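You operate a simulated robot arm through the tools that you are given. There is no shell and no other tool.

Carry out the task below with a simulated robot arm. There is one attempt and no reset: what you move stays moved.

TASK
Blow the docked mould dry at 10, then 20, then 30 psi.
Fine: turn the pressure knob back to 0.

It is judged by the outcome, as a careful person would: the job done as asked, and still so three seconds after it is handed in. It fails if anything else is knocked over, pushed out of place, dropped, spilled or broken.

THE ROBOT
A 6-joint arm with a two-finger gripper, fixed in place. Base frame: the origin is at the foot of the arm, x ahead of it, y to its left, z up; the work surface is at about z = 860. Units: mm, rad, N and s.
With the tool pointing down near the work surface it reaches from about 380 to 860 mm from the base axis. Its first joint turns from -2.897 to 2.897 rad. Payload 2.45 kg.
The tool frame sits at the grasp point between the pads (the TCP): z along the fingers, y along the line on which they close. The tips reach 20 mm beyond it. Largest opening 140 mm; the body of the gripper starts 168 mm behind the TCP.
Orientation is that of the tool frame in the base frame, as a unit quaternion [w, x, y, z]. With the fingers straight down and closing along the base's y, the tool's x points along the base's -x, its y along +y and its z along -z.

THE INTERFACE
- The arm moves only by the tool apply_moves. Its argument "increments" is a list of rows, each an object of numbers (a shift or turn left out is 0, a gripper value left out holds the last): "x", "y", "z": the shift along the tool's x, y, z in mm; "wx", "wy", "wz": the turn, a rotation vector about the tool's x, y, z in degrees; "hand": the opening, from 0 (shut) to 1 (fully open). In form: [{"x": .., "y": .., "z": .., "wx": .., "wy": .., "wz": .., "hand": ..}, ...]. A call has 1 to 20 rows; each row shifts and turns the commanded pose from where the row before left it, along the tool's axes as they then stand. A row lasts 0.2 s, in which the tool goes at most 50 mm and 0.15 rad; a call with a longer step from one row to the next is refused whole, and so is a gripper value outside its range. A pose out of reach is approached as far as the arm can. The call stops where the force on the tool passes 40 N (or 10 N more than at its start, if that is more) or the arm is blocked; 0.2 s more then pass. The fingers move at their own pace (about 45 mm/s each) and stop on an object; they squeeze with about 39 N. The grip force told is the motor's: it shows also when the fingers shut on nothing. Time passes only in rows, and 0.2 s behind the last, so rows that do not move let the fingers close. The reply holds the time, the measured pose of the TCP, the force on the tool along the base axes, the opening and the grip force, in the units named above and with some noise, with the torque about the TCP (base axes, N m) and any sound that the robot's microphone picked up.
- Cameras (640 x 400 px; columns grow to the right, rows downward): "scene" is fixed at [403, -627.1, 1625]; the picture's right is [0.88, -0.47, 0.00], its down [-0.27, -0.52, -0.81] and it looks along [0.38, 0.72, -0.58] (base axes); focal length 319 px, centre (320, 200). "wrist" rides on the gripper at [78, 11, -209] in the tool frame; the picture's right is [-0.14, 0.99, 0.00], its down [-0.92, -0.13, -0.37] and it looks along [-0.36, -0.05, 0.93] (tool axes); focal length 280 px, centre (320, 200). There is no depth. A picture from a camera that has moved, and an enlarged one, comes with that camera's place and axes in the base frame and with its lens. The place of the scene camera against the robot may be out by one fixed shift of up to 25 mm in any direction.
- snapshot(camera): a new picture of that camera. The clock stands still meanwhile.
- move_column(by): slides the trunk up (or, below 0, down) by that many mm; the arm rides with it, the base frame stays. It gives what a move gives, with no picture.
- zoom(camera, box): a new picture of the part [left, top, right, bottom] of that camera's present view, enlarged. The clock stands still meanwhile.
- finish_job(): hands the job in; it is judged then, once.

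Places have to be worked out from the pictures, the camera data and where the tool is seen. Open the gripper and draw the arm clear of the work before you hand the job in, unless the task says otherwise.

The tools are called after "Emit:" as name(argument=value, ...) on one line, values as JSON. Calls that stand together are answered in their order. apply_moves: Moves the arm, as the interface text tells. Its arguments: {"type":"object","properties":{"increments":{"type":"array","items":{"type":"object","properties":{"x":{"type":"number"},"y":{"type":"number"},"z":{"type":"number"},"wx":{"type":"number"},"wy":{"type":"number"},"wz":{"type":"number"},"hand":{"type":"number"}}}}},"required":["increments"]} The other tools are called the same way: move_column (by) slides the trunk up or down; snapshot (camera) takes a picture; zoom (camera, box) takes an enlarged picture of a part of a camera's view; finish_job () hands the job in.

At the start:

```text
time_s: 0.0
position: [582.4, -1.3, 1226.9]
orientation: [0.0, 0.0, 1.0, 0.0]
wrist_force: [0.4, -0.1, -0.9]
ft_torque: [0.0, -0.03, -0.02]
finger_gap: 139.7
grasp_force: 0.0
trunk travel left (down, up): [-100.0, 130.0]
```

scene: 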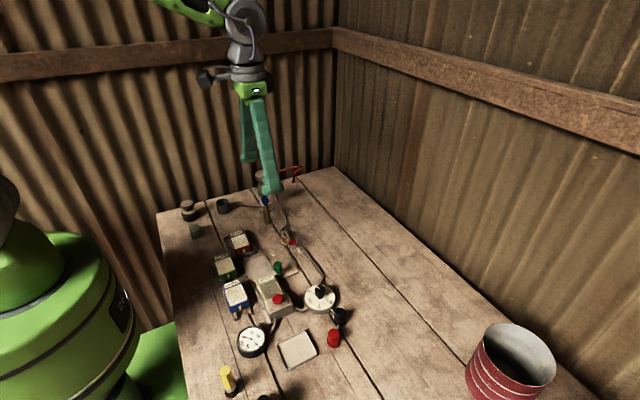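
wrist: 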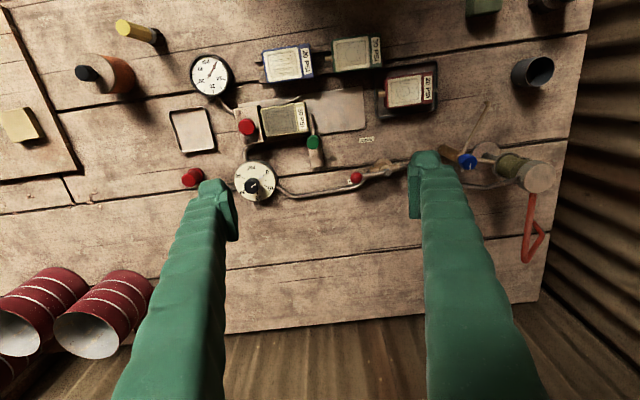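

I'll look closely at the workbench before moving anything: dial, gauge, moulds, buttons and valve.

Emit:
zoom(camera="wrist", box=[160, 40, 360, 220])

Emit:
zoom(camera="wrist", box=[340, 40, 580, 260])

Emit:
zoom(camera="scene", box=[200, 220, 360, 380])

Emit:
zoom(camera="scene", box=[160, 150, 340, 260])

```text
2.22 times, centred on (260, 130) of wrist
camera zoom: at [504.5, 9.9, 1434.2], right [0.14, 0.99, 0.0], down [0.92, -0.13, 0.37], along [0.36, -0.05, -0.93], focal length 623 px, centre (453, 356)
```

zoom: 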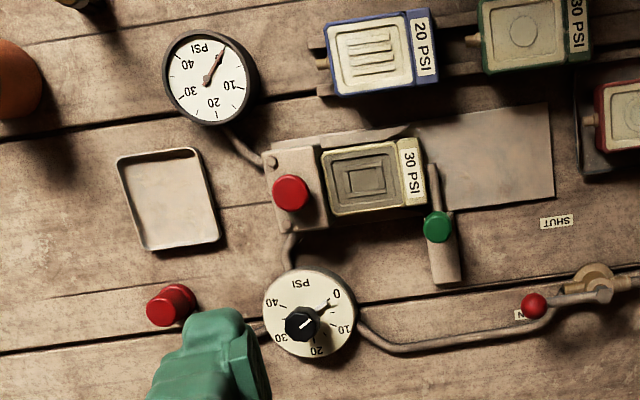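

```text
1.82 times, centred on (460, 150) of wrist
camera zoom: at [504.5, 9.9, 1434.2], right [0.14, 0.99, 0.0], down [0.92, -0.13, 0.37], along [0.36, -0.05, -0.93], focal length 510 px, centre (66, 291)
```

zoom: 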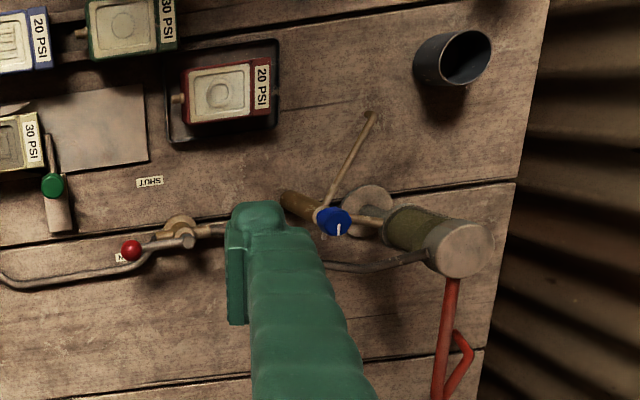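

```text
2.50 times, centred on (280, 300) of scene
camera zoom: at [403.0, -627.1, 1625.0], right [0.88, -0.47, 0.0], down [-0.27, -0.52, -0.81], along [0.38, 0.72, -0.58], focal length 798 px, centre (420, -50)
```

zoom: 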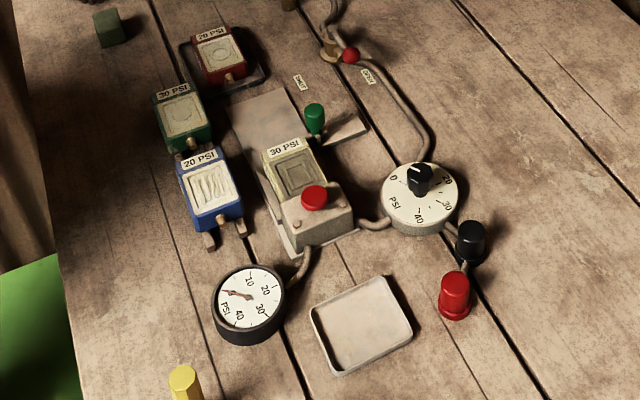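

```text
3.56 times, centred on (250, 205) of scene
camera zoom: at [403.0, -627.1, 1625.0], right [0.88, -0.47, 0.0], down [-0.27, -0.52, -0.81], along [0.38, 0.72, -0.58], focal length 1135 px, centre (569, 182)
```

zoom: 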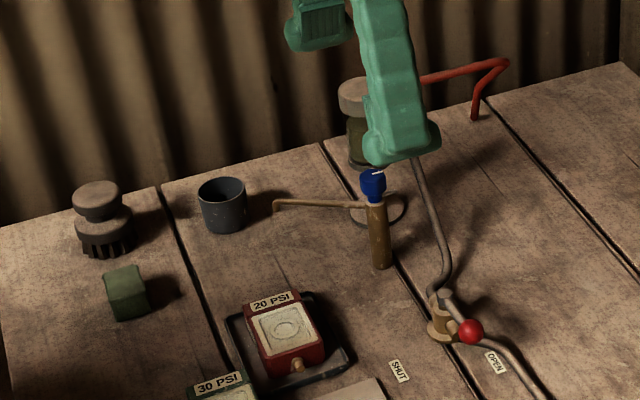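

The knob dial sits around (655, -145), with the dock and its red button, a green clamp lever, a gauge and a valve with a red ball. I'll move above the dial, staying high, for a closer look.

Emit:
apply_moves(increments=[{"x": -12, "y": -35, "z": 20}, {"x": -15, "y": -35, "z": 25}, {"x": -15, "y": -35, "z": 25}, {"x": -10, "y": -30, "z": 20}, {}])

Emit:
snapshot(camera="wrist")

Emit:
zoom(camera="wrist", box=[220, 60, 420, 185])

Emit:
zoom(camera="wrist", box=[220, 150, 420, 275])

```text
time_s: 1.2
position: [634.8, -137.8, 1137.4]
orientation: [0.0, 0.0, 1.0, 0.0]
wrist_force: [0.5, 0.1, -0.3]
ft_torque: [-0.04, 0.01, 0.0]
finger_gap: 140.1
grasp_force: 0.1
trunk travel left (down, up): [-100.0, 130.0]
```

```text
taken
camera wrist: at [557.2, -125.4, 1344.3], right [0.14, 0.99, 0.0], down [0.92, -0.13, 0.37], along [0.37, -0.05, -0.93], focal length 280 px, centre (320, 200)
```

wrist: 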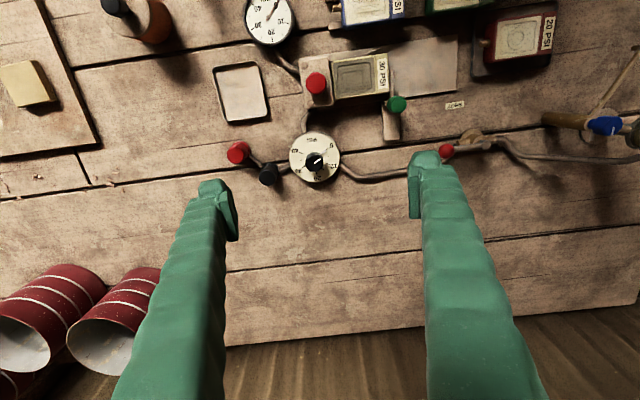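

```text
3.20 times, centred on (320, 122) of wrist
camera zoom: at [557.2, -125.4, 1344.3], right [0.14, 0.99, 0.0], down [0.92, -0.13, 0.37], along [0.37, -0.05, -0.93], focal length 897 px, centre (320, 448)
```

zoom: 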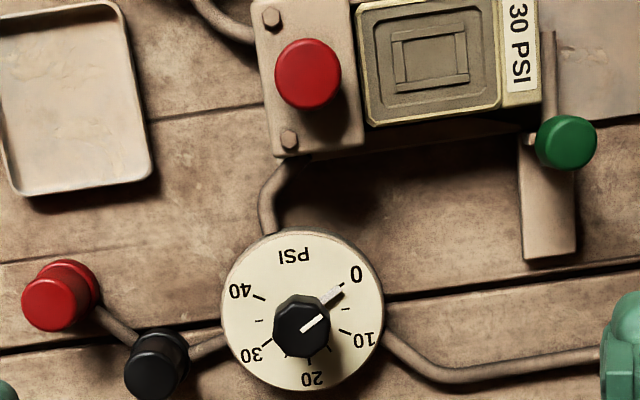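

```text
3.20 times, centred on (320, 212) of wrist
camera zoom: at [557.2, -125.4, 1344.3], right [0.14, 0.99, 0.0], down [0.92, -0.13, 0.37], along [0.37, -0.05, -0.93], focal length 897 px, centre (320, 160)
```

zoom: 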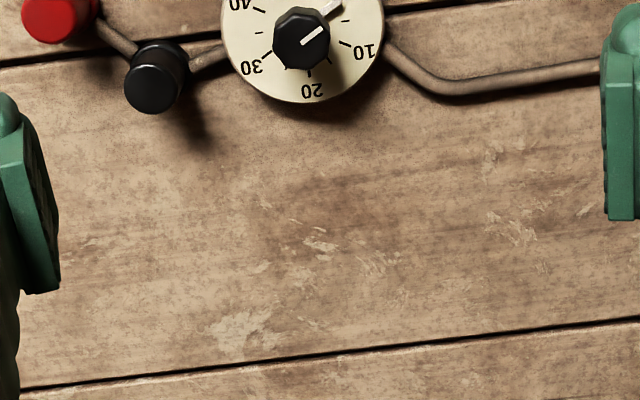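

The knob points to 0. I'll check the black and red posts beside the dial, the dock, and the valve in more detail.

Emit:
zoom(camera="scene", box=[290, 270, 360, 350])

Emit:
zoom(camera="scene", box=[240, 250, 310, 330])

Emit:
zoom(camera="scene", box=[250, 180, 330, 270])

Emit:
zoom(camera="wrist", box=[400, 60, 640, 210])

Emit:
zoom(camera="wrist", box=[220, 0, 320, 60])

```text
5.00 times, centred on (325, 310) of scene
camera zoom: at [403.0, -627.1, 1625.0], right [0.88, -0.47, 0.0], down [-0.27, -0.52, -0.81], along [0.38, 0.72, -0.58], focal length 1596 px, centre (295, -350)
```

zoom: 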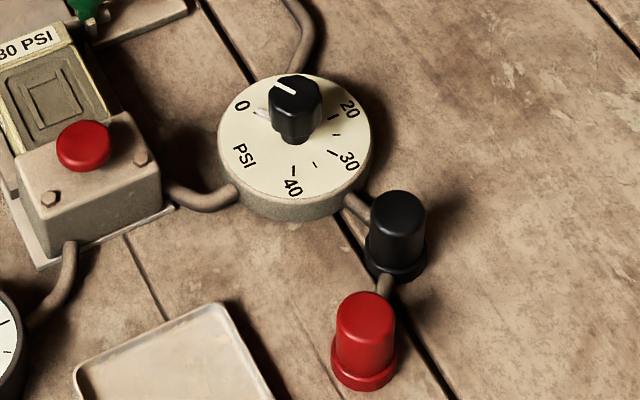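

```text
5.00 times, centred on (275, 290) of scene
camera zoom: at [403.0, -627.1, 1625.0], right [0.88, -0.47, 0.0], down [-0.27, -0.52, -0.81], along [0.38, 0.72, -0.58], focal length 1596 px, centre (545, -250)
```

zoom: 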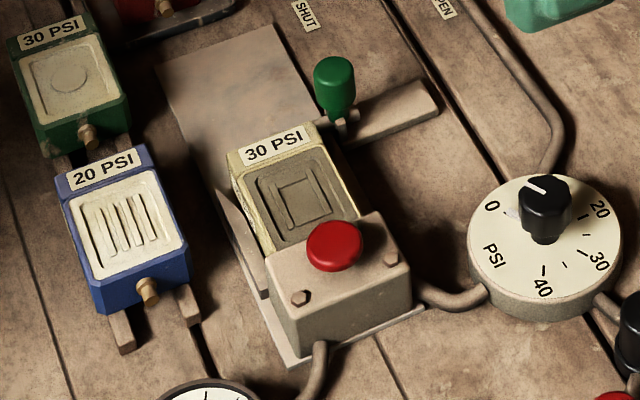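

```text
4.44 times, centred on (290, 225) of scene
camera zoom: at [403.0, -627.1, 1625.0], right [0.88, -0.47, 0.0], down [-0.27, -0.52, -0.81], along [0.38, 0.72, -0.58], focal length 1419 px, centre (453, 89)
```

zoom: 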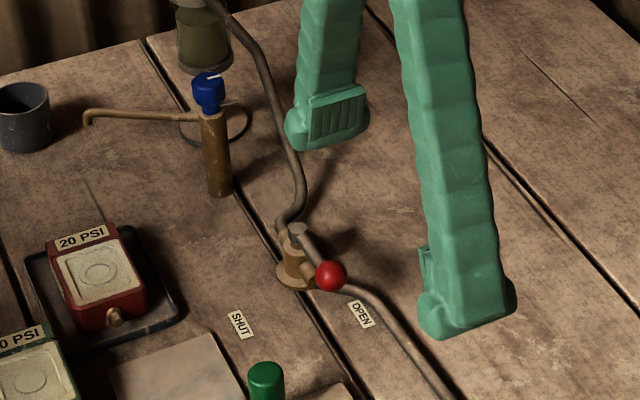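

```text
2.67 times, centred on (520, 135) of wrist
camera zoom: at [557.2, -125.4, 1344.3], right [0.14, 0.99, 0.0], down [0.92, -0.13, 0.37], along [0.37, -0.05, -0.93], focal length 748 px, centre (-213, 373)
```

zoom: 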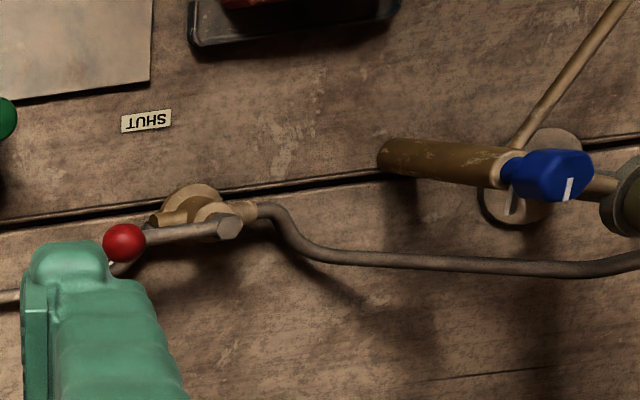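

```text
6.40 times, centred on (270, 30) of wrist
camera zoom: at [557.2, -125.4, 1344.3], right [0.14, 0.99, 0.0], down [0.92, -0.13, 0.37], along [0.37, -0.05, -0.93], focal length 1794 px, centre (640, 1288)
```

zoom: 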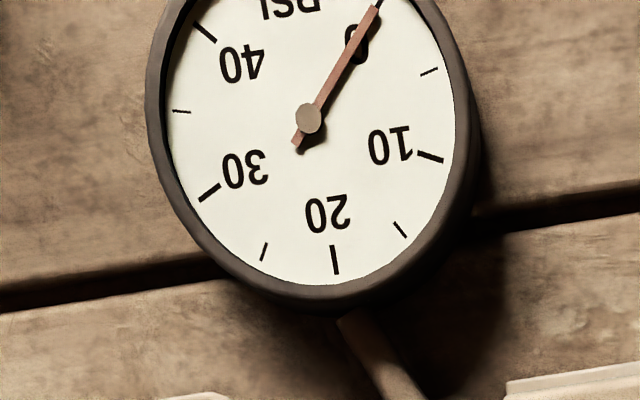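

The valve lever stands at OPEN, the gauge reads 0, and the clamp handle is against the docked mould. I'll zoom in on the dial to read its angles precisely.

Emit:
zoom(camera="wrist", box=[280, 125, 350, 190])

Emit:
zoom(camera="wrist", box=[295, 50, 415, 125])

```text
6.15 times, centred on (315, 158) of wrist
camera zoom: at [557.2, -125.4, 1344.3], right [0.14, 0.99, 0.0], down [0.92, -0.13, 0.37], along [0.37, -0.05, -0.93], focal length 1726 px, centre (351, 462)
```

zoom: 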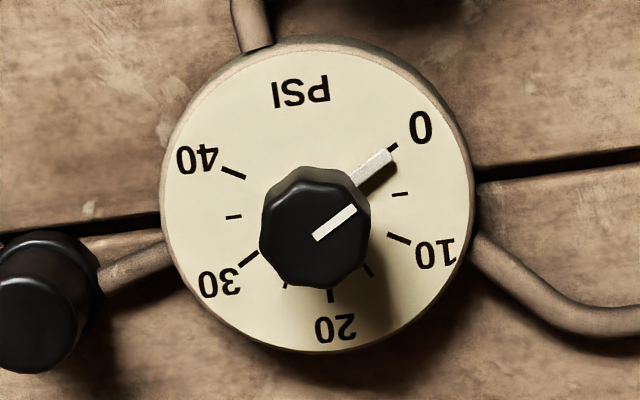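

```text
5.33 times, centred on (355, 88) of wrist
camera zoom: at [557.2, -125.4, 1344.3], right [0.14, 0.99, 0.0], down [0.92, -0.13, 0.37], along [0.37, -0.05, -0.93], focal length 1495 px, centre (133, 800)
```

zoom: 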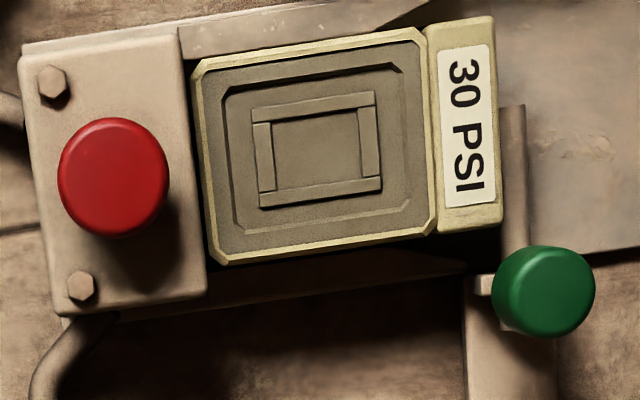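

From two views I put the knob top at about (663, -148, 900), with 60° clockwise per 10 psi. I'll narrow the gripper and descend to z≈1000 above the knob to check alignment.

Emit:
apply_moves(increments=[{"x": -10, "y": -4, "z": 20, "hand": 0.45}, {"x": -10, "y": -4, "z": 30}, {"x": -9, "y": -4, "z": 30}, {"z": 30}, {"z": 27}, {}, {}])

Emit:
snapshot(camera="wrist")

Emit:
snapshot(camera="scene")

Emit:
zoom(camera="scene", box=[270, 220, 380, 320])

```text
time_s: 2.8
position: [663.8, -149.1, 999.2]
orientation: [0.0, 0.001, 1.0, 0.001]
wrist_force: [0.6, 0.5, 0.4]
ft_torque: [0.0, -0.02, 0.01]
finger_gap: 62.9
grasp_force: 0.2
trunk travel left (down, up): [-100.0, 130.0]
```

```text
taken
camera wrist: at [584.9, -138.5, 1206.6], right [0.14, 0.99, 0.0], down [0.92, -0.13, 0.37], along [0.37, -0.05, -0.93], focal length 280 px, centre (320, 200)
```

wrist: 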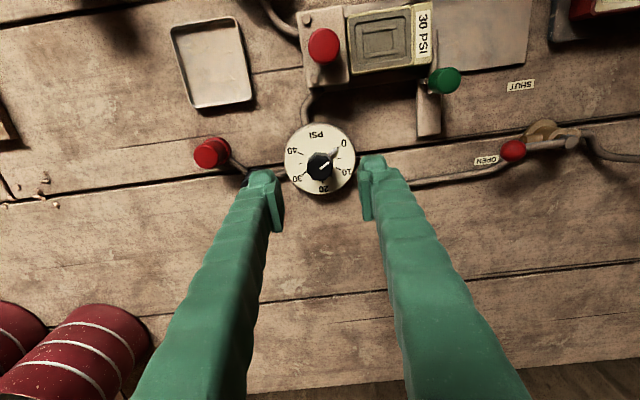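

```text
taken
```

scene: 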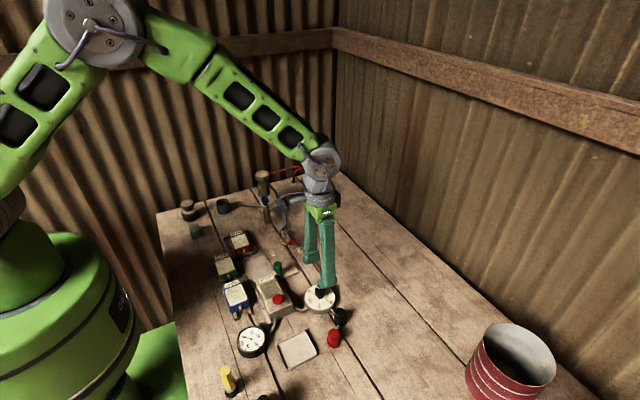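

```text
4.00 times, centred on (325, 270) of scene
camera zoom: at [403.0, -627.1, 1625.0], right [0.88, -0.47, 0.0], down [-0.27, -0.52, -0.81], along [0.38, 0.72, -0.58], focal length 1277 px, centre (300, -80)
```

zoom: 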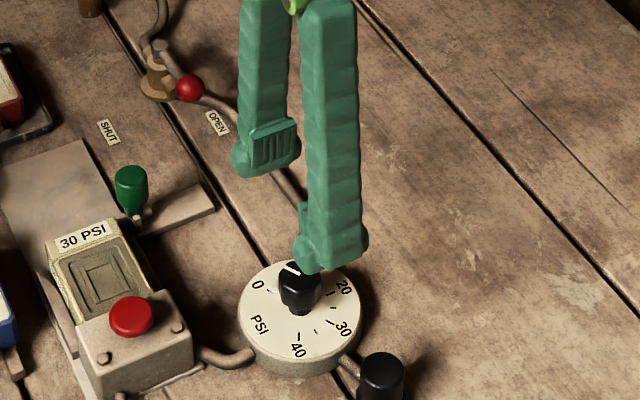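

Now I'll zoom in on the knob between the fingers to centre it accurately.

Emit:
zoom(camera="wrist", box=[270, 115, 370, 200])

```text
4.71 times, centred on (320, 158) of wrist
camera zoom: at [584.9, -138.5, 1206.6], right [0.14, 0.99, 0.0], down [0.92, -0.13, 0.37], along [0.37, -0.05, -0.93], focal length 1320 px, centre (320, 400)
```

zoom: 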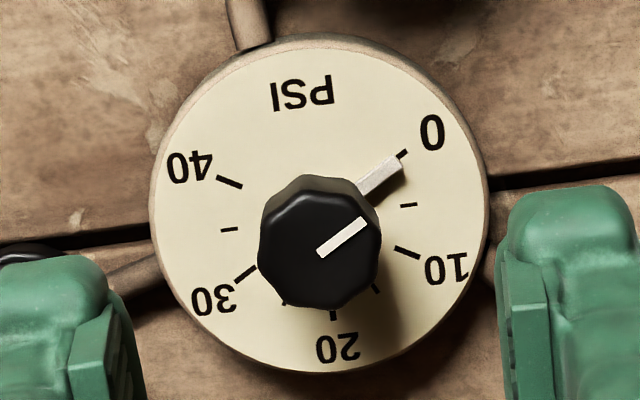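

The knob centre comes out at about (665.5, -149, top ≈905), and it's 28 mm wide. I'll rotate the tool by -90° so the fingers clear the pointer bar, then check that the wrist can reach it.

Emit:
apply_moves(increments=[{"x": -2, "y": -0.5}, {"wz": -7.5}, {"wz": -7.5}, {"wz": -7.5}, {"wz": -7.5}, {"wz": -7.5}, {"wz": -7.5}, {"wz": -7.5}, {"wz": -7.5}, {"wz": -7.5}, {"wz": -7.5}, {"wz": -7.5}, {"wz": -7.5}, {"z": 30}, {}, {}])

Emit:
snapshot(camera="wrist")

Emit:
zoom(camera="wrist", box=[260, 115, 380, 215])

Emit:
zoom(camera="scene", box=[270, 220, 380, 320])

```text
time_s: 6.2
position: [666.7, -146.8, 970.8]
orientation: [-0.001, -0.707, 0.707, 0.001]
wrist_force: [0.7, 0.3, -0.6]
ft_torque: [-0.02, 0.0, 0.0]
finger_gap: 63.3
grasp_force: 0.0
trunk travel left (down, up): [-100.0, 130.0]
```

```text
taken
camera wrist: at [656.3, -225.2, 1178.4], right [-0.99, 0.14, 0.0], down [0.13, 0.92, 0.37], along [0.05, 0.36, -0.93], focal length 280 px, centre (320, 200)
```

wrist: 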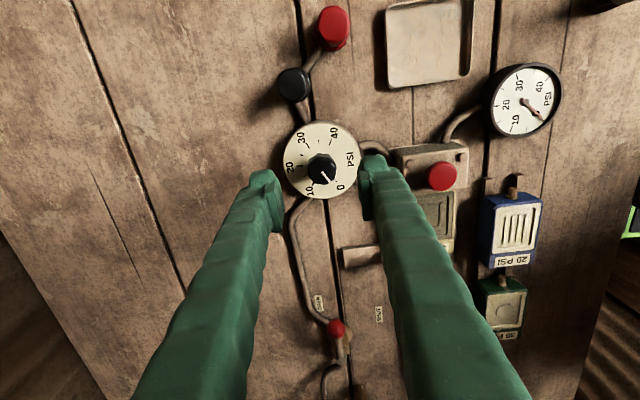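

```text
4.00 times, centred on (320, 165) of wrist
camera zoom: at [656.3, -225.2, 1178.4], right [-0.99, 0.14, 0.0], down [0.13, 0.92, 0.37], along [0.05, 0.36, -0.93], focal length 1122 px, centre (320, 340)
```

zoom: 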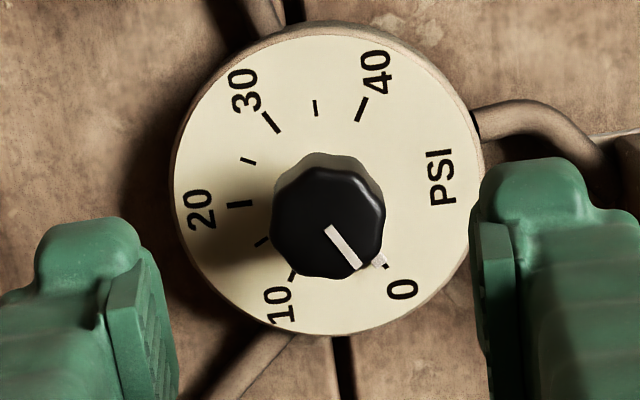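

```text
4.00 times, centred on (325, 270) of scene
camera zoom: at [403.0, -627.1, 1625.0], right [0.88, -0.47, 0.0], down [-0.27, -0.52, -0.81], along [0.38, 0.72, -0.58], focal length 1277 px, centre (300, -80)
```

zoom: 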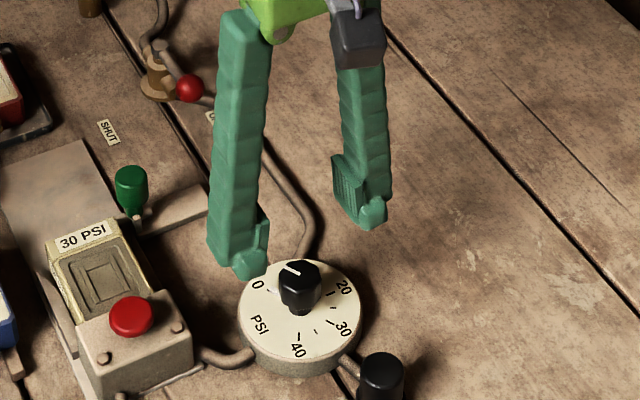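

The wrist reaches this pose, and triangulation agrees on a knob centre of about (665.5, -149.5) with the top near 901. I'll shift slightly, descend around the knob and close gently.

Emit:
apply_moves(increments=[{"x": 2.5, "y": 1, "z": 15}, {"z": 20}, {"z": 15}, {"z": 11}, {}])

Emit:
zoom(camera="wrist", box=[240, 115, 400, 255])

Emit:
zoom(camera="scene", box=[280, 250, 360, 330])

```text
time_s: 7.4
position: [665.2, -150.4, 908.0]
orientation: [0.0, -0.707, 0.707, 0.001]
wrist_force: [0.2, 0.3, -0.3]
ft_torque: [0.03, 0.03, 0.01]
finger_gap: 63.0
grasp_force: 0.2
trunk travel left (down, up): [-100.0, 130.0]
```

```text
2.86 times, centred on (320, 185) of wrist
camera zoom: at [654.4, -228.6, 1116.3], right [-0.99, 0.14, 0.0], down [0.13, 0.92, 0.37], along [0.05, 0.36, -0.93], focal length 801 px, centre (320, 243)
```

zoom: 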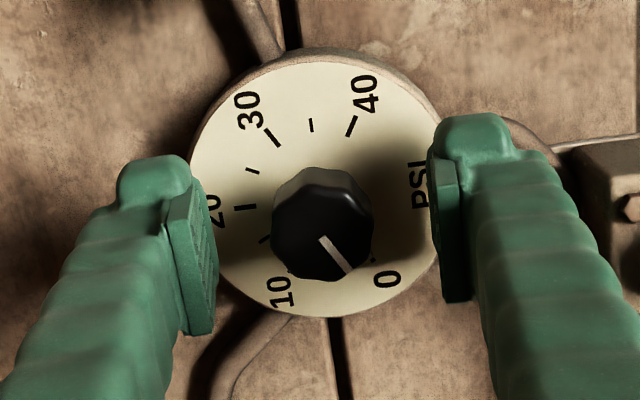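

```text
5.00 times, centred on (320, 290) of scene
camera zoom: at [403.0, -627.1, 1625.0], right [0.88, -0.47, 0.0], down [-0.27, -0.52, -0.81], along [0.38, 0.72, -0.58], focal length 1596 px, centre (320, -250)
```

zoom: 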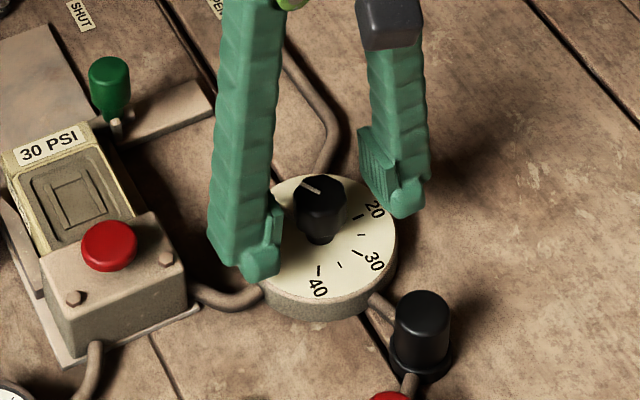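

The knob is well centred between the fingers and the tips are clear of the dial. Closing on it now.

Emit:
apply_moves(increments=[{"hand": 0.1}, {}, {}, {}])

Emit:
zoom(camera="wrist", box=[240, 115, 400, 255])

Emit:
zoom(camera="scene", box=[280, 250, 360, 330])

```text
time_s: 8.4
position: [664.5, -149.8, 908.6]
orientation: [0.0, -0.707, 0.707, 0.0]
wrist_force: [-2.2, 0.2, -0.4]
ft_torque: [0.01, 0.02, 0.02]
finger_gap: 28.7
grasp_force: 41.7
trunk travel left (down, up): [-100.0, 130.0]
```

```text
2.86 times, centred on (320, 185) of wrist
camera zoom: at [654.1, -228.7, 1116.3], right [-0.99, 0.14, 0.0], down [0.13, 0.92, 0.37], along [0.05, 0.37, -0.93], focal length 801 px, centre (320, 243)
```

zoom: 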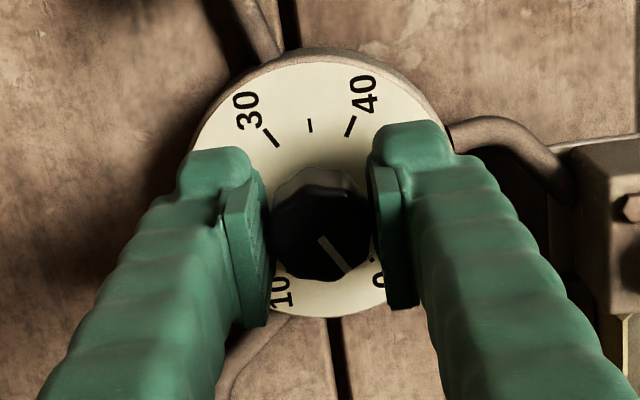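

```text
5.00 times, centred on (320, 290) of scene
camera zoom: at [403.0, -627.1, 1625.0], right [0.88, -0.47, 0.0], down [-0.27, -0.52, -0.81], along [0.38, 0.72, -0.58], focal length 1596 px, centre (320, -250)
```

zoom: 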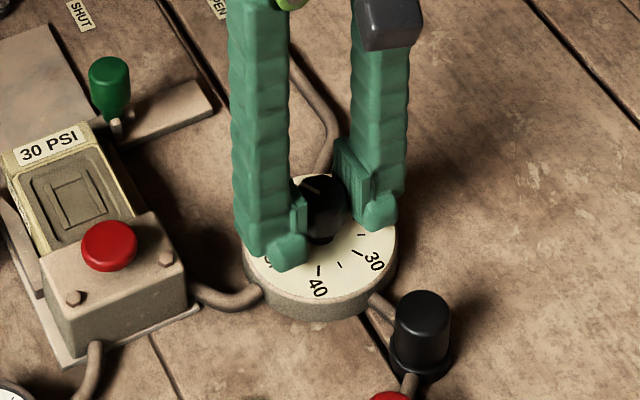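

The knob is gripped at 28.7 mm. Turning clockwise 60° takes it to 10 psi.

Emit:
apply_moves(increments=[{"wz": 6}, {"wz": 6}, {"wz": 6}, {"wz": 6}, {"wz": 6}, {"wz": 6}, {"wz": 6}, {"wz": 6}, {"wz": 6}, {"wz": 6}, {}])

Emit:
snapshot(camera="wrist")

Emit:
zoom(camera="wrist", box=[240, 115, 400, 255])

Emit:
zoom(camera="scene", box=[220, 250, 360, 370])

```text
time_s: 10.8
position: [664.2, -150.5, 907.9]
orientation: [-0.001, -0.257, 0.966, -0.001]
wrist_force: [-1.6, 11.9, 4.3]
ft_torque: [0.16, -0.01, 0.0]
finger_gap: 28.7
grasp_force: 44.8
trunk travel left (down, up): [-100.0, 130.0]
```

```text
taken
camera wrist: at [591.0, -179.6, 1116.3], right [-0.37, 0.93, 0.0], down [0.86, 0.35, 0.37], along [0.34, 0.14, -0.93], focal length 280 px, centre (320, 200)
```

wrist: 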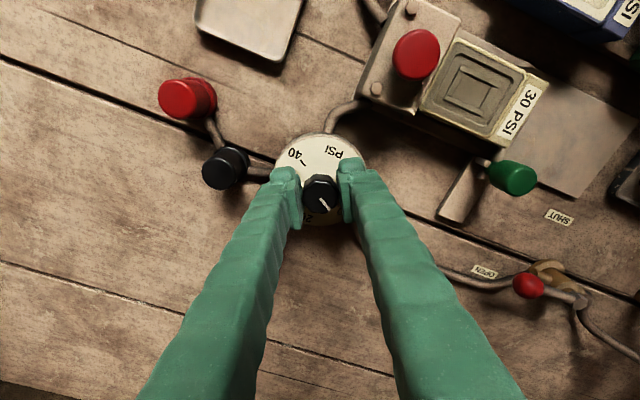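

```text
2.86 times, centred on (320, 185) of wrist
camera zoom: at [591.0, -179.6, 1116.3], right [-0.37, 0.93, 0.0], down [0.86, 0.35, 0.37], along [0.34, 0.14, -0.93], focal length 801 px, centre (320, 243)
```

zoom: 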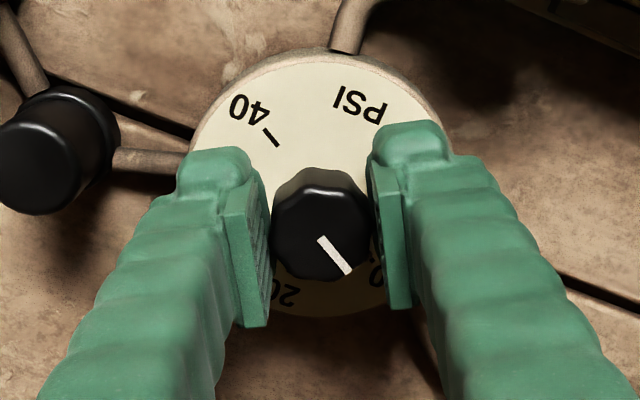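

```text
3.33 times, centred on (290, 310) of scene
camera zoom: at [403.0, -627.1, 1625.0], right [0.88, -0.47, 0.0], down [-0.27, -0.52, -0.81], along [0.38, 0.72, -0.58], focal length 1064 px, centre (420, -167)
```

zoom: 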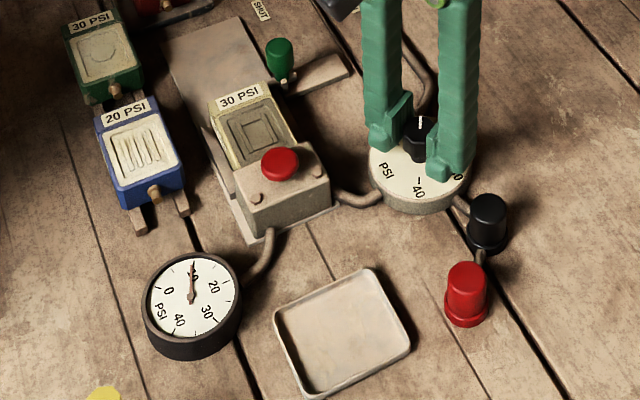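

The gauge has followed to about 10 psi. I'll release, rise, and verify both the gauge and the dial.

Emit:
apply_moves(increments=[{"hand": 0.45}, {}, {}, {"z": -20}, {"z": -30}, {"z": -40}, {}])

Emit:
zoom(camera="scene", box=[230, 315, 280, 365])

Emit:
snapshot(camera="wrist")

Emit:
zoom(camera="wrist", box=[260, 115, 380, 215])

```text
time_s: 12.4
position: [665.8, -150.2, 998.8]
orientation: [0.0, -0.258, 0.966, 0.0]
wrist_force: [0.5, -0.3, 0.3]
ft_torque: [-0.01, 0.01, -0.01]
finger_gap: 63.2
grasp_force: 0.0
trunk travel left (down, up): [-100.0, 130.0]
```

```text
8.00 times, centred on (255, 340) of scene
camera zoom: at [403.0, -627.1, 1625.0], right [0.88, -0.47, 0.0], down [-0.27, -0.52, -0.81], along [0.38, 0.72, -0.58], focal length 2554 px, centre (840, -920)
```

zoom: 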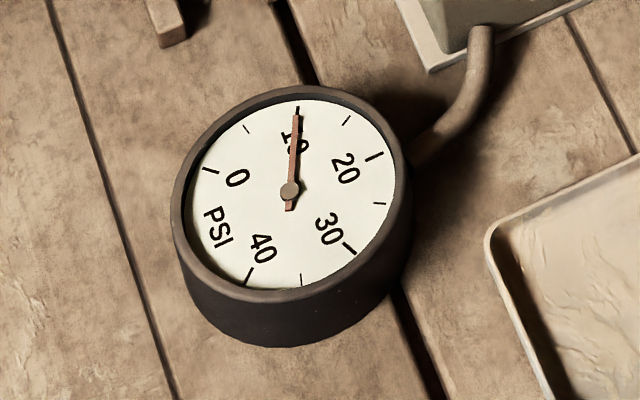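

```text
taken
camera wrist: at [591.9, -180.2, 1206.9], right [-0.38, 0.93, 0.0], down [0.86, 0.35, 0.37], along [0.34, 0.14, -0.93], focal length 280 px, centre (320, 200)
```

wrist: 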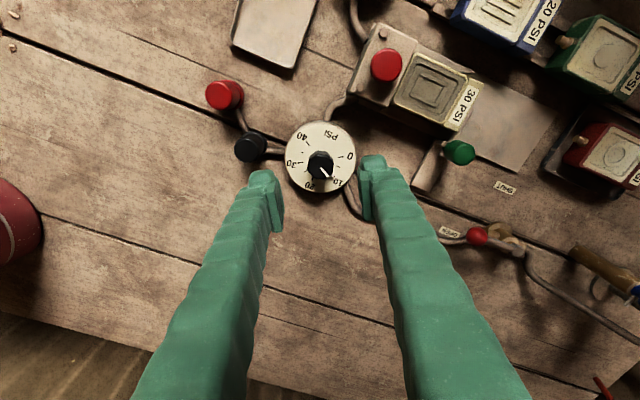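

```text
4.00 times, centred on (320, 165) of wrist
camera zoom: at [591.9, -180.2, 1206.9], right [-0.38, 0.93, 0.0], down [0.86, 0.35, 0.37], along [0.34, 0.14, -0.93], focal length 1122 px, centre (320, 340)
```

zoom: 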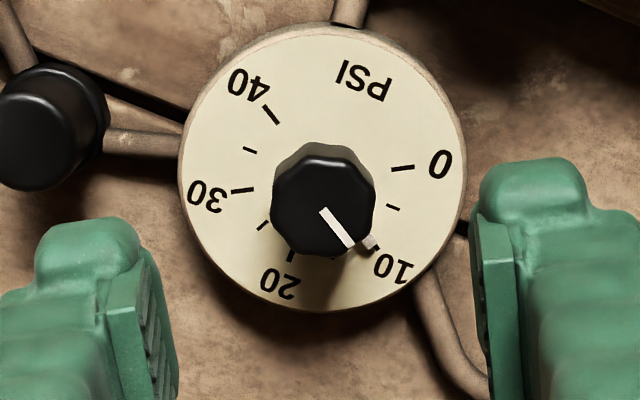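

The dial and gauge both read exactly 10 psi. Next I'll square the tool, close the fingers and move above the dock's red button at about (550, -130).

Emit:
apply_moves(increments=[{"wz": 7.5, "hand": 0, "z": -10}, {"wz": 7.5, "z": -10}, {"wz": 7.5}, {"wz": 7.5}, {"x": 29, "y": 5}, {"x": 29, "y": 5}, {"x": 29, "y": 5}, {"x": 29, "y": 5}, {}, {}])

Emit:
snapshot(camera="wrist")

Emit:
zoom(camera="scene", box=[220, 220, 340, 330])

```text
time_s: 14.6
position: [548.5, -131.8, 1017.2]
orientation: [0.001, 0.0, 1.0, 0.0]
wrist_force: [0.9, -0.7, 0.4]
ft_torque: [0.0, -0.03, -0.03]
finger_gap: 0.0
grasp_force: 29.5
trunk travel left (down, up): [-100.0, 130.0]
```

```text
taken
camera wrist: at [470.6, -119.7, 1225.1], right [0.14, 0.99, 0.0], down [0.92, -0.13, 0.37], along [0.36, -0.05, -0.93], focal length 280 px, centre (320, 200)
```

wrist: 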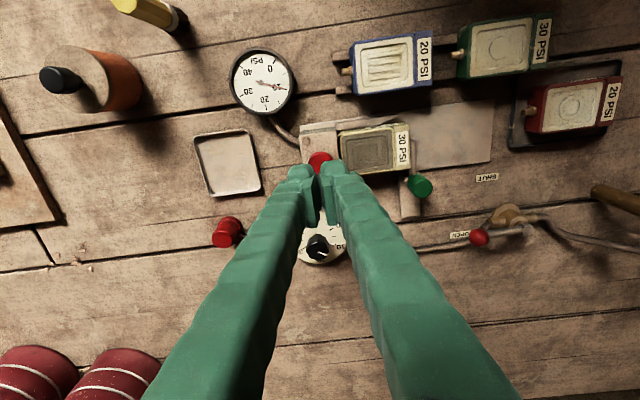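

```text
3.64 times, centred on (280, 275) of scene
camera zoom: at [403.0, -627.1, 1625.0], right [0.88, -0.47, 0.0], down [-0.27, -0.52, -0.81], along [0.38, 0.72, -0.58], focal length 1161 px, centre (466, -73)
```

zoom: 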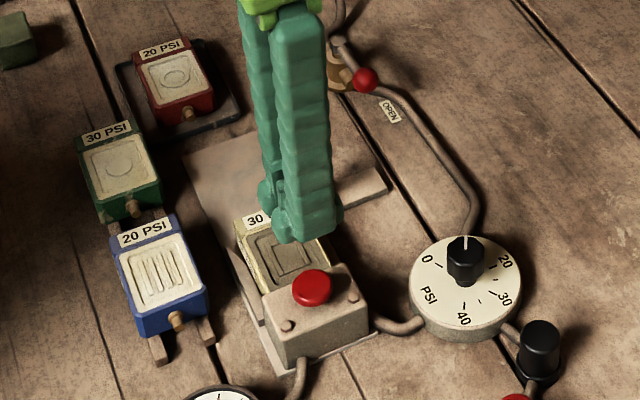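

I'll zoom in on the button for exact alignment.

Emit:
zoom(camera="wrist", box=[280, 120, 380, 200])

```text
5.00 times, centred on (330, 160) of wrist
camera zoom: at [470.6, -119.7, 1225.1], right [0.14, 0.99, 0.0], down [0.92, -0.13, 0.37], along [0.36, -0.05, -0.93], focal length 1402 px, centre (270, 400)
```

zoom: 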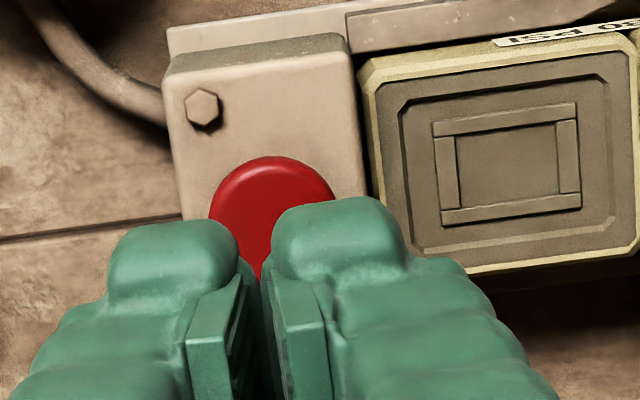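

The button centre is at about (548.5, -129.7), 27 mm across. I'll descend most of the way, then creep down until contact.

Emit:
apply_moves(increments=[{"y": 2, "z": 20}, {"z": 20}, {"z": 15}, {"z": 5}, {"z": 4}, {"z": 3}, {"z": 3}, {}])

Emit:
zoom(camera="scene", box=[230, 230, 350, 330])

Emit:
zoom(camera="wrist", box=[270, 100, 390, 220])

```text
time_s: 16.4
position: [550.3, -127.7, 946.2]
orientation: [0.0, -0.001, 1.0, 0.0]
wrist_force: [0.1, 0.6, -0.5]
ft_torque: [-0.05, -0.02, -0.01]
finger_gap: 0.0
grasp_force: 29.3
trunk travel left (down, up): [-100.0, 130.0]
```

```text
4.00 times, centred on (290, 280) of scene
camera zoom: at [403.0, -627.1, 1625.0], right [0.88, -0.47, 0.0], down [-0.27, -0.52, -0.81], along [0.38, 0.72, -0.58], focal length 1277 px, centre (440, -120)
```

zoom: 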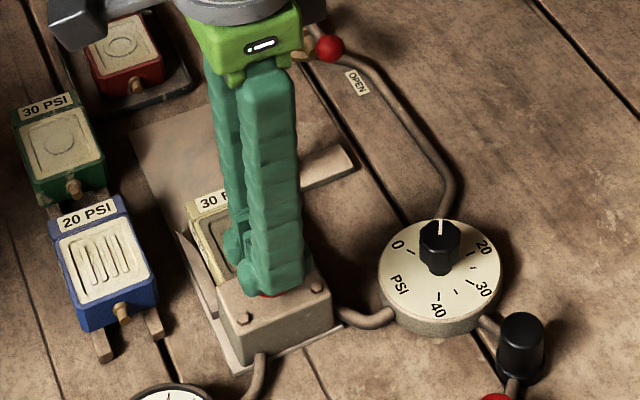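

```text
3.33 times, centred on (330, 160) of wrist
camera zoom: at [471.6, -117.3, 1155.1], right [0.14, 0.99, 0.0], down [0.92, -0.13, 0.37], along [0.37, -0.05, -0.93], focal length 935 px, centre (287, 333)
```

zoom: 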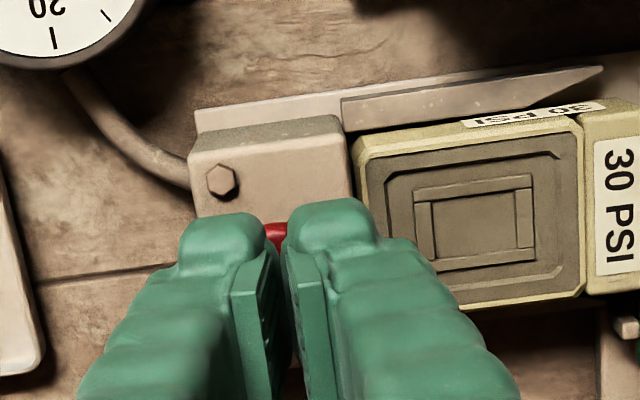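

The tips are at about z=926, just above the button. I'll nudge y back a little and creep down in 2 mm steps, watching force and sound.

Emit:
apply_moves(increments=[{"y": -1.5, "z": 2}, {"z": 2}, {"z": 2}, {"z": 2}, {}])

```text
time_s: 17.6
position: [549.9, -130.5, 940.2]
orientation: [0.0, 0.0, 1.0, 0.001]
wrist_force: [-0.6, 0.1, 0.1]
ft_torque: [0.03, 0.04, 0.0]
finger_gap: 0.4
grasp_force: 28.9
trunk travel left (down, up): [-100.0, 130.0]
```

No contact yet at tip z≈919, so I'll keep creeping down.

Emit:
apply_moves(increments=[{"z": 1.5}, {"z": 1.5}, {"z": 1.5}, {"z": 1.5}, {}])

Emit:
zoom(camera="scene", box=[250, 260, 310, 320])

```text
time_s: 18.8
position: [549.2, -133.0, 934.1]
orientation: [0.0, 0.0, 1.0, 0.0]
wrist_force: [0.4, 1.0, 3.0]
ft_torque: [0.06, 0.0, -0.01]
finger_gap: 5.9
grasp_force: 29.3
trunk travel left (down, up): [-100.0, 130.0]
heard: click
```

```text
6.67 times, centred on (280, 290) of scene
camera zoom: at [403.0, -627.1, 1625.0], right [0.88, -0.47, 0.0], down [-0.27, -0.52, -0.81], along [0.38, 0.72, -0.58], focal length 2128 px, centre (587, -400)
```

zoom: 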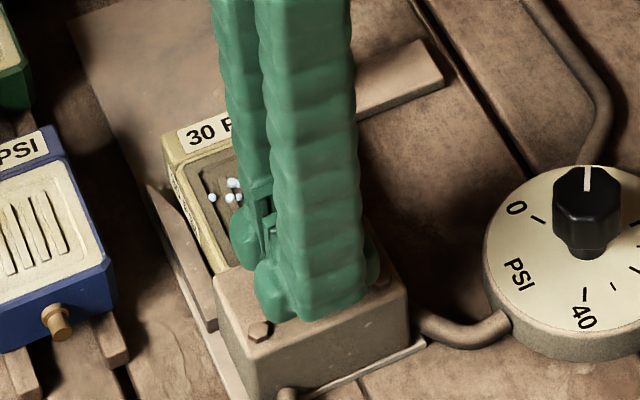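

A click, and droplets are now coming off the mould, so the button blows. I'll hold it for a moment and watch.

Emit:
apply_moves(increments=[{}, {}, {}, {}, {}])

Emit:
zoom(camera="scene", box=[220, 240, 340, 370])

Emit:
zoom(camera="wrist", box=[220, 20, 460, 220])

```text
time_s: 20.0
position: [549.1, -132.0, 934.6]
orientation: [0.001, 0.0, 1.0, 0.0]
wrist_force: [0.5, 0.0, 2.3]
ft_torque: [0.01, 0.0, -0.01]
finger_gap: 6.2
grasp_force: 29.1
trunk travel left (down, up): [-100.0, 130.0]
```

```text
3.08 times, centred on (280, 305) of scene
camera zoom: at [403.0, -627.1, 1625.0], right [0.88, -0.47, 0.0], down [-0.27, -0.52, -0.81], along [0.38, 0.72, -0.58], focal length 982 px, centre (443, -123)
```

zoom: 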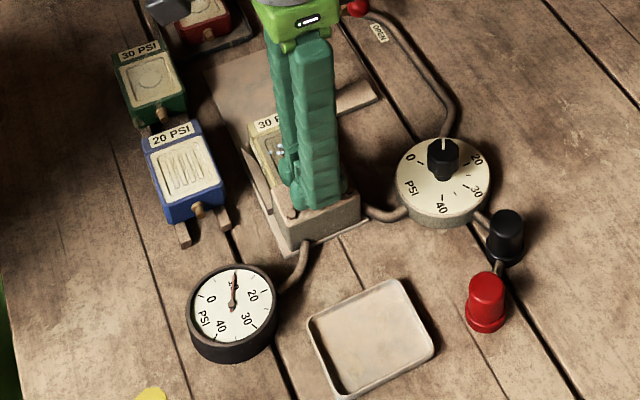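

```text
2.00 times, centred on (340, 120) of wrist
camera zoom: at [471.1, -120.5, 1142.0], right [0.14, 0.99, 0.0], down [0.92, -0.13, 0.37], along [0.37, -0.05, -0.93], focal length 561 px, centre (280, 360)
```

zoom: 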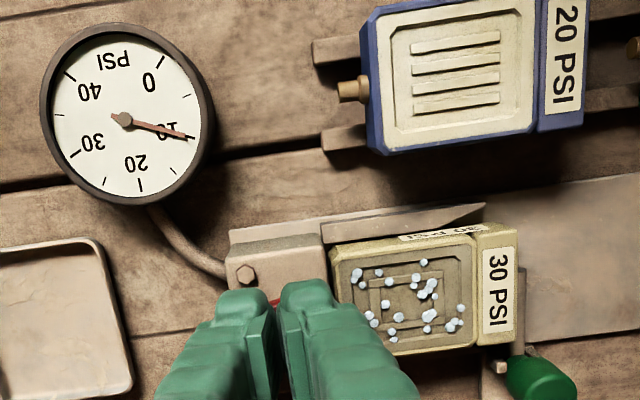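

Droplets are rising from the mould with the gauge at 10. I'll keep holding and see how the drying goes.

Emit:
apply_moves(increments=[{}, {}, {}, {}, {}, {}, {}, {}, {}, {}])

Emit:
zoom(camera="wrist", box=[220, 20, 460, 220])

```text
time_s: 22.2
position: [548.9, -130.7, 934.8]
orientation: [0.0, 0.0, 1.0, 0.0]
wrist_force: [0.4, 0.1, 2.8]
ft_torque: [-0.02, -0.01, 0.02]
finger_gap: 6.0
grasp_force: 29.1
trunk travel left (down, up): [-100.0, 130.0]
```

```text
2.00 times, centred on (340, 120) of wrist
camera zoom: at [471.1, -120.5, 1142.0], right [0.14, 0.99, 0.0], down [0.92, -0.13, 0.37], along [0.37, -0.05, -0.93], focal length 561 px, centre (280, 360)
```

zoom: 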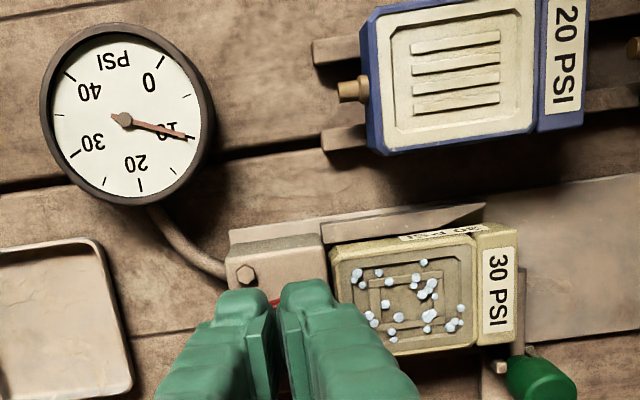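

The droplets stay steady after about 4 s at 10 psi. I'll lift off and see whether the blowing stops on release.

Emit:
apply_moves(increments=[{"z": -5}, {"z": -10}, {"z": -20}, {"z": -30}, {}])

Emit:
zoom(camera="wrist", box=[220, 20, 460, 220])

Emit:
zoom(camera="scene", box=[220, 240, 340, 370])

```text
time_s: 23.4
position: [550.4, -131.7, 997.0]
orientation: [0.0, 0.0, 1.0, 0.001]
wrist_force: [-1.5, -0.7, 0.0]
ft_torque: [-0.02, 0.01, -0.02]
finger_gap: 0.1
grasp_force: 29.2
trunk travel left (down, up): [-100.0, 130.0]
```

```text
2.00 times, centred on (340, 120) of wrist
camera zoom: at [471.8, -121.1, 1205.7], right [0.14, 0.99, 0.0], down [0.92, -0.13, 0.37], along [0.36, -0.05, -0.93], focal length 561 px, centre (280, 360)
```

zoom: 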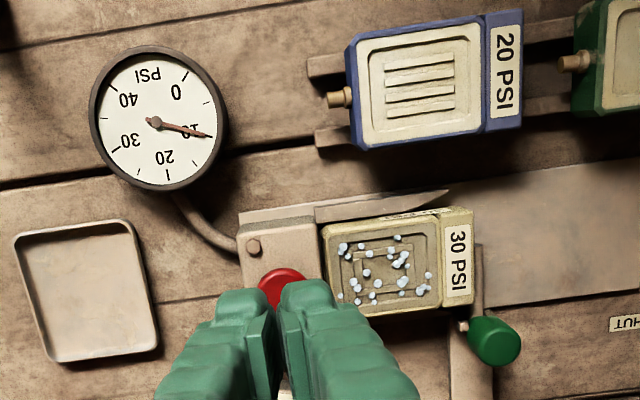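

```text
3.08 times, centred on (280, 305) of scene
camera zoom: at [403.0, -627.1, 1625.0], right [0.88, -0.47, 0.0], down [-0.27, -0.52, -0.81], along [0.38, 0.72, -0.58], focal length 982 px, centre (443, -123)
```

zoom: 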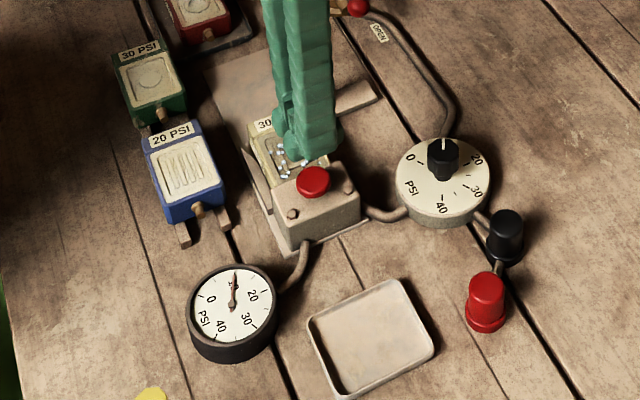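

The button popped back up, and the water beaded out at 10 psi remains on the mould with the gauge still at 10. I'll go back to the knob with yaw -30° for the 20 psi setting.

Emit:
apply_moves(increments=[{"z": -20}, {"x": -29.1, "y": -4.9, "hand": 0.45}, {"x": -29.1, "y": -4.9}, {"x": -29.1, "y": -4.9}, {"x": -29.1, "y": -4.8}, {"wz": -7.5}, {"wz": -7.5}, {"wz": -7.5}, {"wz": -7.5}, {"z": 30}, {"z": 30}, {}])

Emit:
zoom(camera="wrist", box=[240, 115, 400, 255])

```text
time_s: 26.0
position: [666.4, -151.1, 959.2]
orientation: [0.0, -0.259, 0.966, 0.0]
wrist_force: [-0.3, -0.2, -0.8]
ft_torque: [0.01, 0.0, -0.01]
finger_gap: 63.1
grasp_force: 0.1
trunk travel left (down, up): [-100.0, 130.0]
```

```text
2.86 times, centred on (320, 185) of wrist
camera zoom: at [592.3, -179.6, 1166.3], right [-0.38, 0.93, 0.0], down [0.86, 0.35, 0.37], along [0.34, 0.14, -0.93], focal length 801 px, centre (320, 243)
```

zoom: 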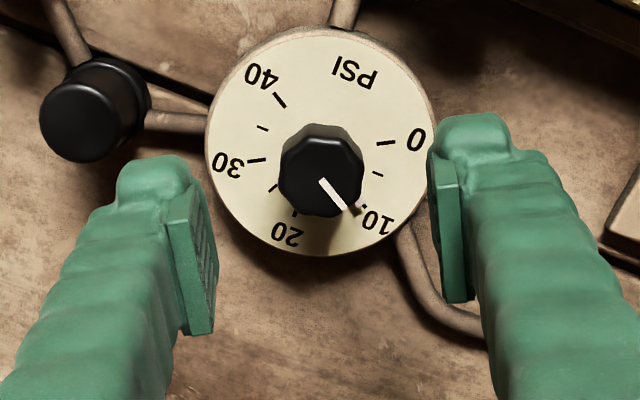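

The knob is centred between the fingers. I'll descend, close, and turn clockwise 60° to 20 psi.

Emit:
apply_moves(increments=[{"z": 25}, {"z": 15}, {"z": 11}, {}, {"hand": 0.1}, {}, {}, {}])

Emit:
zoom(camera="wrist", box=[240, 115, 400, 255])

```text
time_s: 27.8
position: [665.6, -149.7, 908.5]
orientation: [-0.002, -0.259, 0.966, 0.0]
wrist_force: [-3.0, 7.7, -1.6]
ft_torque: [0.12, 0.05, 0.01]
finger_gap: 28.7
grasp_force: 41.8
trunk travel left (down, up): [-100.0, 130.0]
```

```text
2.86 times, centred on (320, 185) of wrist
camera zoom: at [592.9, -179.1, 1116.6], right [-0.38, 0.93, 0.0], down [0.86, 0.35, 0.37], along [0.34, 0.14, -0.93], focal length 801 px, centre (320, 243)
```

zoom: 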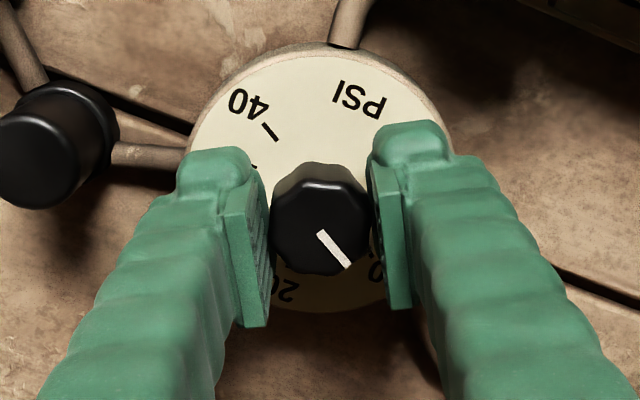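

Gripped at 28.7 mm. Turning to 20 psi now, with a small +y relief for the lateral load.

Emit:
apply_moves(increments=[{"x": -0.4, "y": 0.7}, {"wz": 6}, {"wz": 6}, {"wz": 6}, {"wz": 6}, {"wz": 6}, {"wz": 6}, {"wz": 6}, {"wz": 6}, {"wz": 6}, {"wz": 6}, {}])

Emit:
zoom(camera="scene", box=[230, 315, 280, 365])

Emit:
zoom(camera="wrist", box=[240, 115, 400, 255])

```text
time_s: 30.4
position: [665.6, -150.5, 908.7]
orientation: [0.001, 0.259, 0.966, 0.0]
wrist_force: [8.8, -17.1, -4.0]
ft_torque: [-0.33, -0.25, 0.0]
finger_gap: 28.6
grasp_force: 45.0
trunk travel left (down, up): [-100.0, 130.0]
```

```text
8.00 times, centred on (255, 340) of scene
camera zoom: at [403.0, -627.1, 1625.0], right [0.88, -0.47, 0.0], down [-0.27, -0.52, -0.81], along [0.38, 0.72, -0.58], focal length 2554 px, centre (840, -920)
```

zoom: 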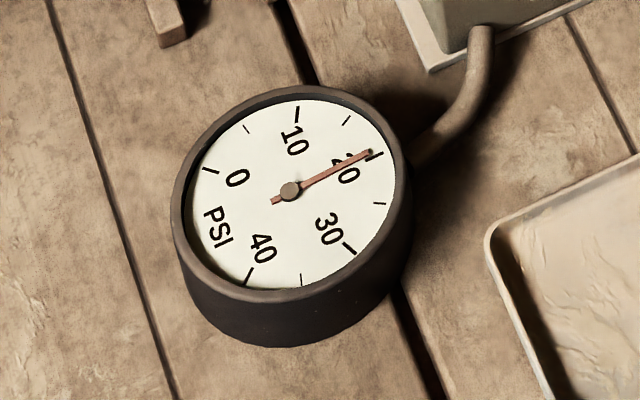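

```text
2.86 times, centred on (320, 185) of wrist
camera zoom: at [603.4, -101.7, 1116.5], right [0.62, 0.79, 0.0], down [0.73, -0.57, 0.37], along [0.29, -0.23, -0.93], focal length 801 px, centre (320, 243)
```

zoom: 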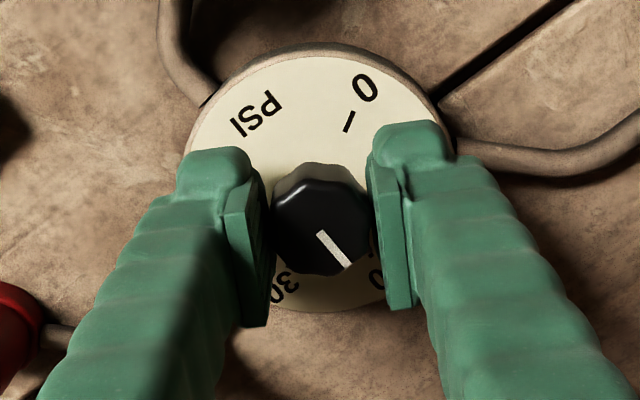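

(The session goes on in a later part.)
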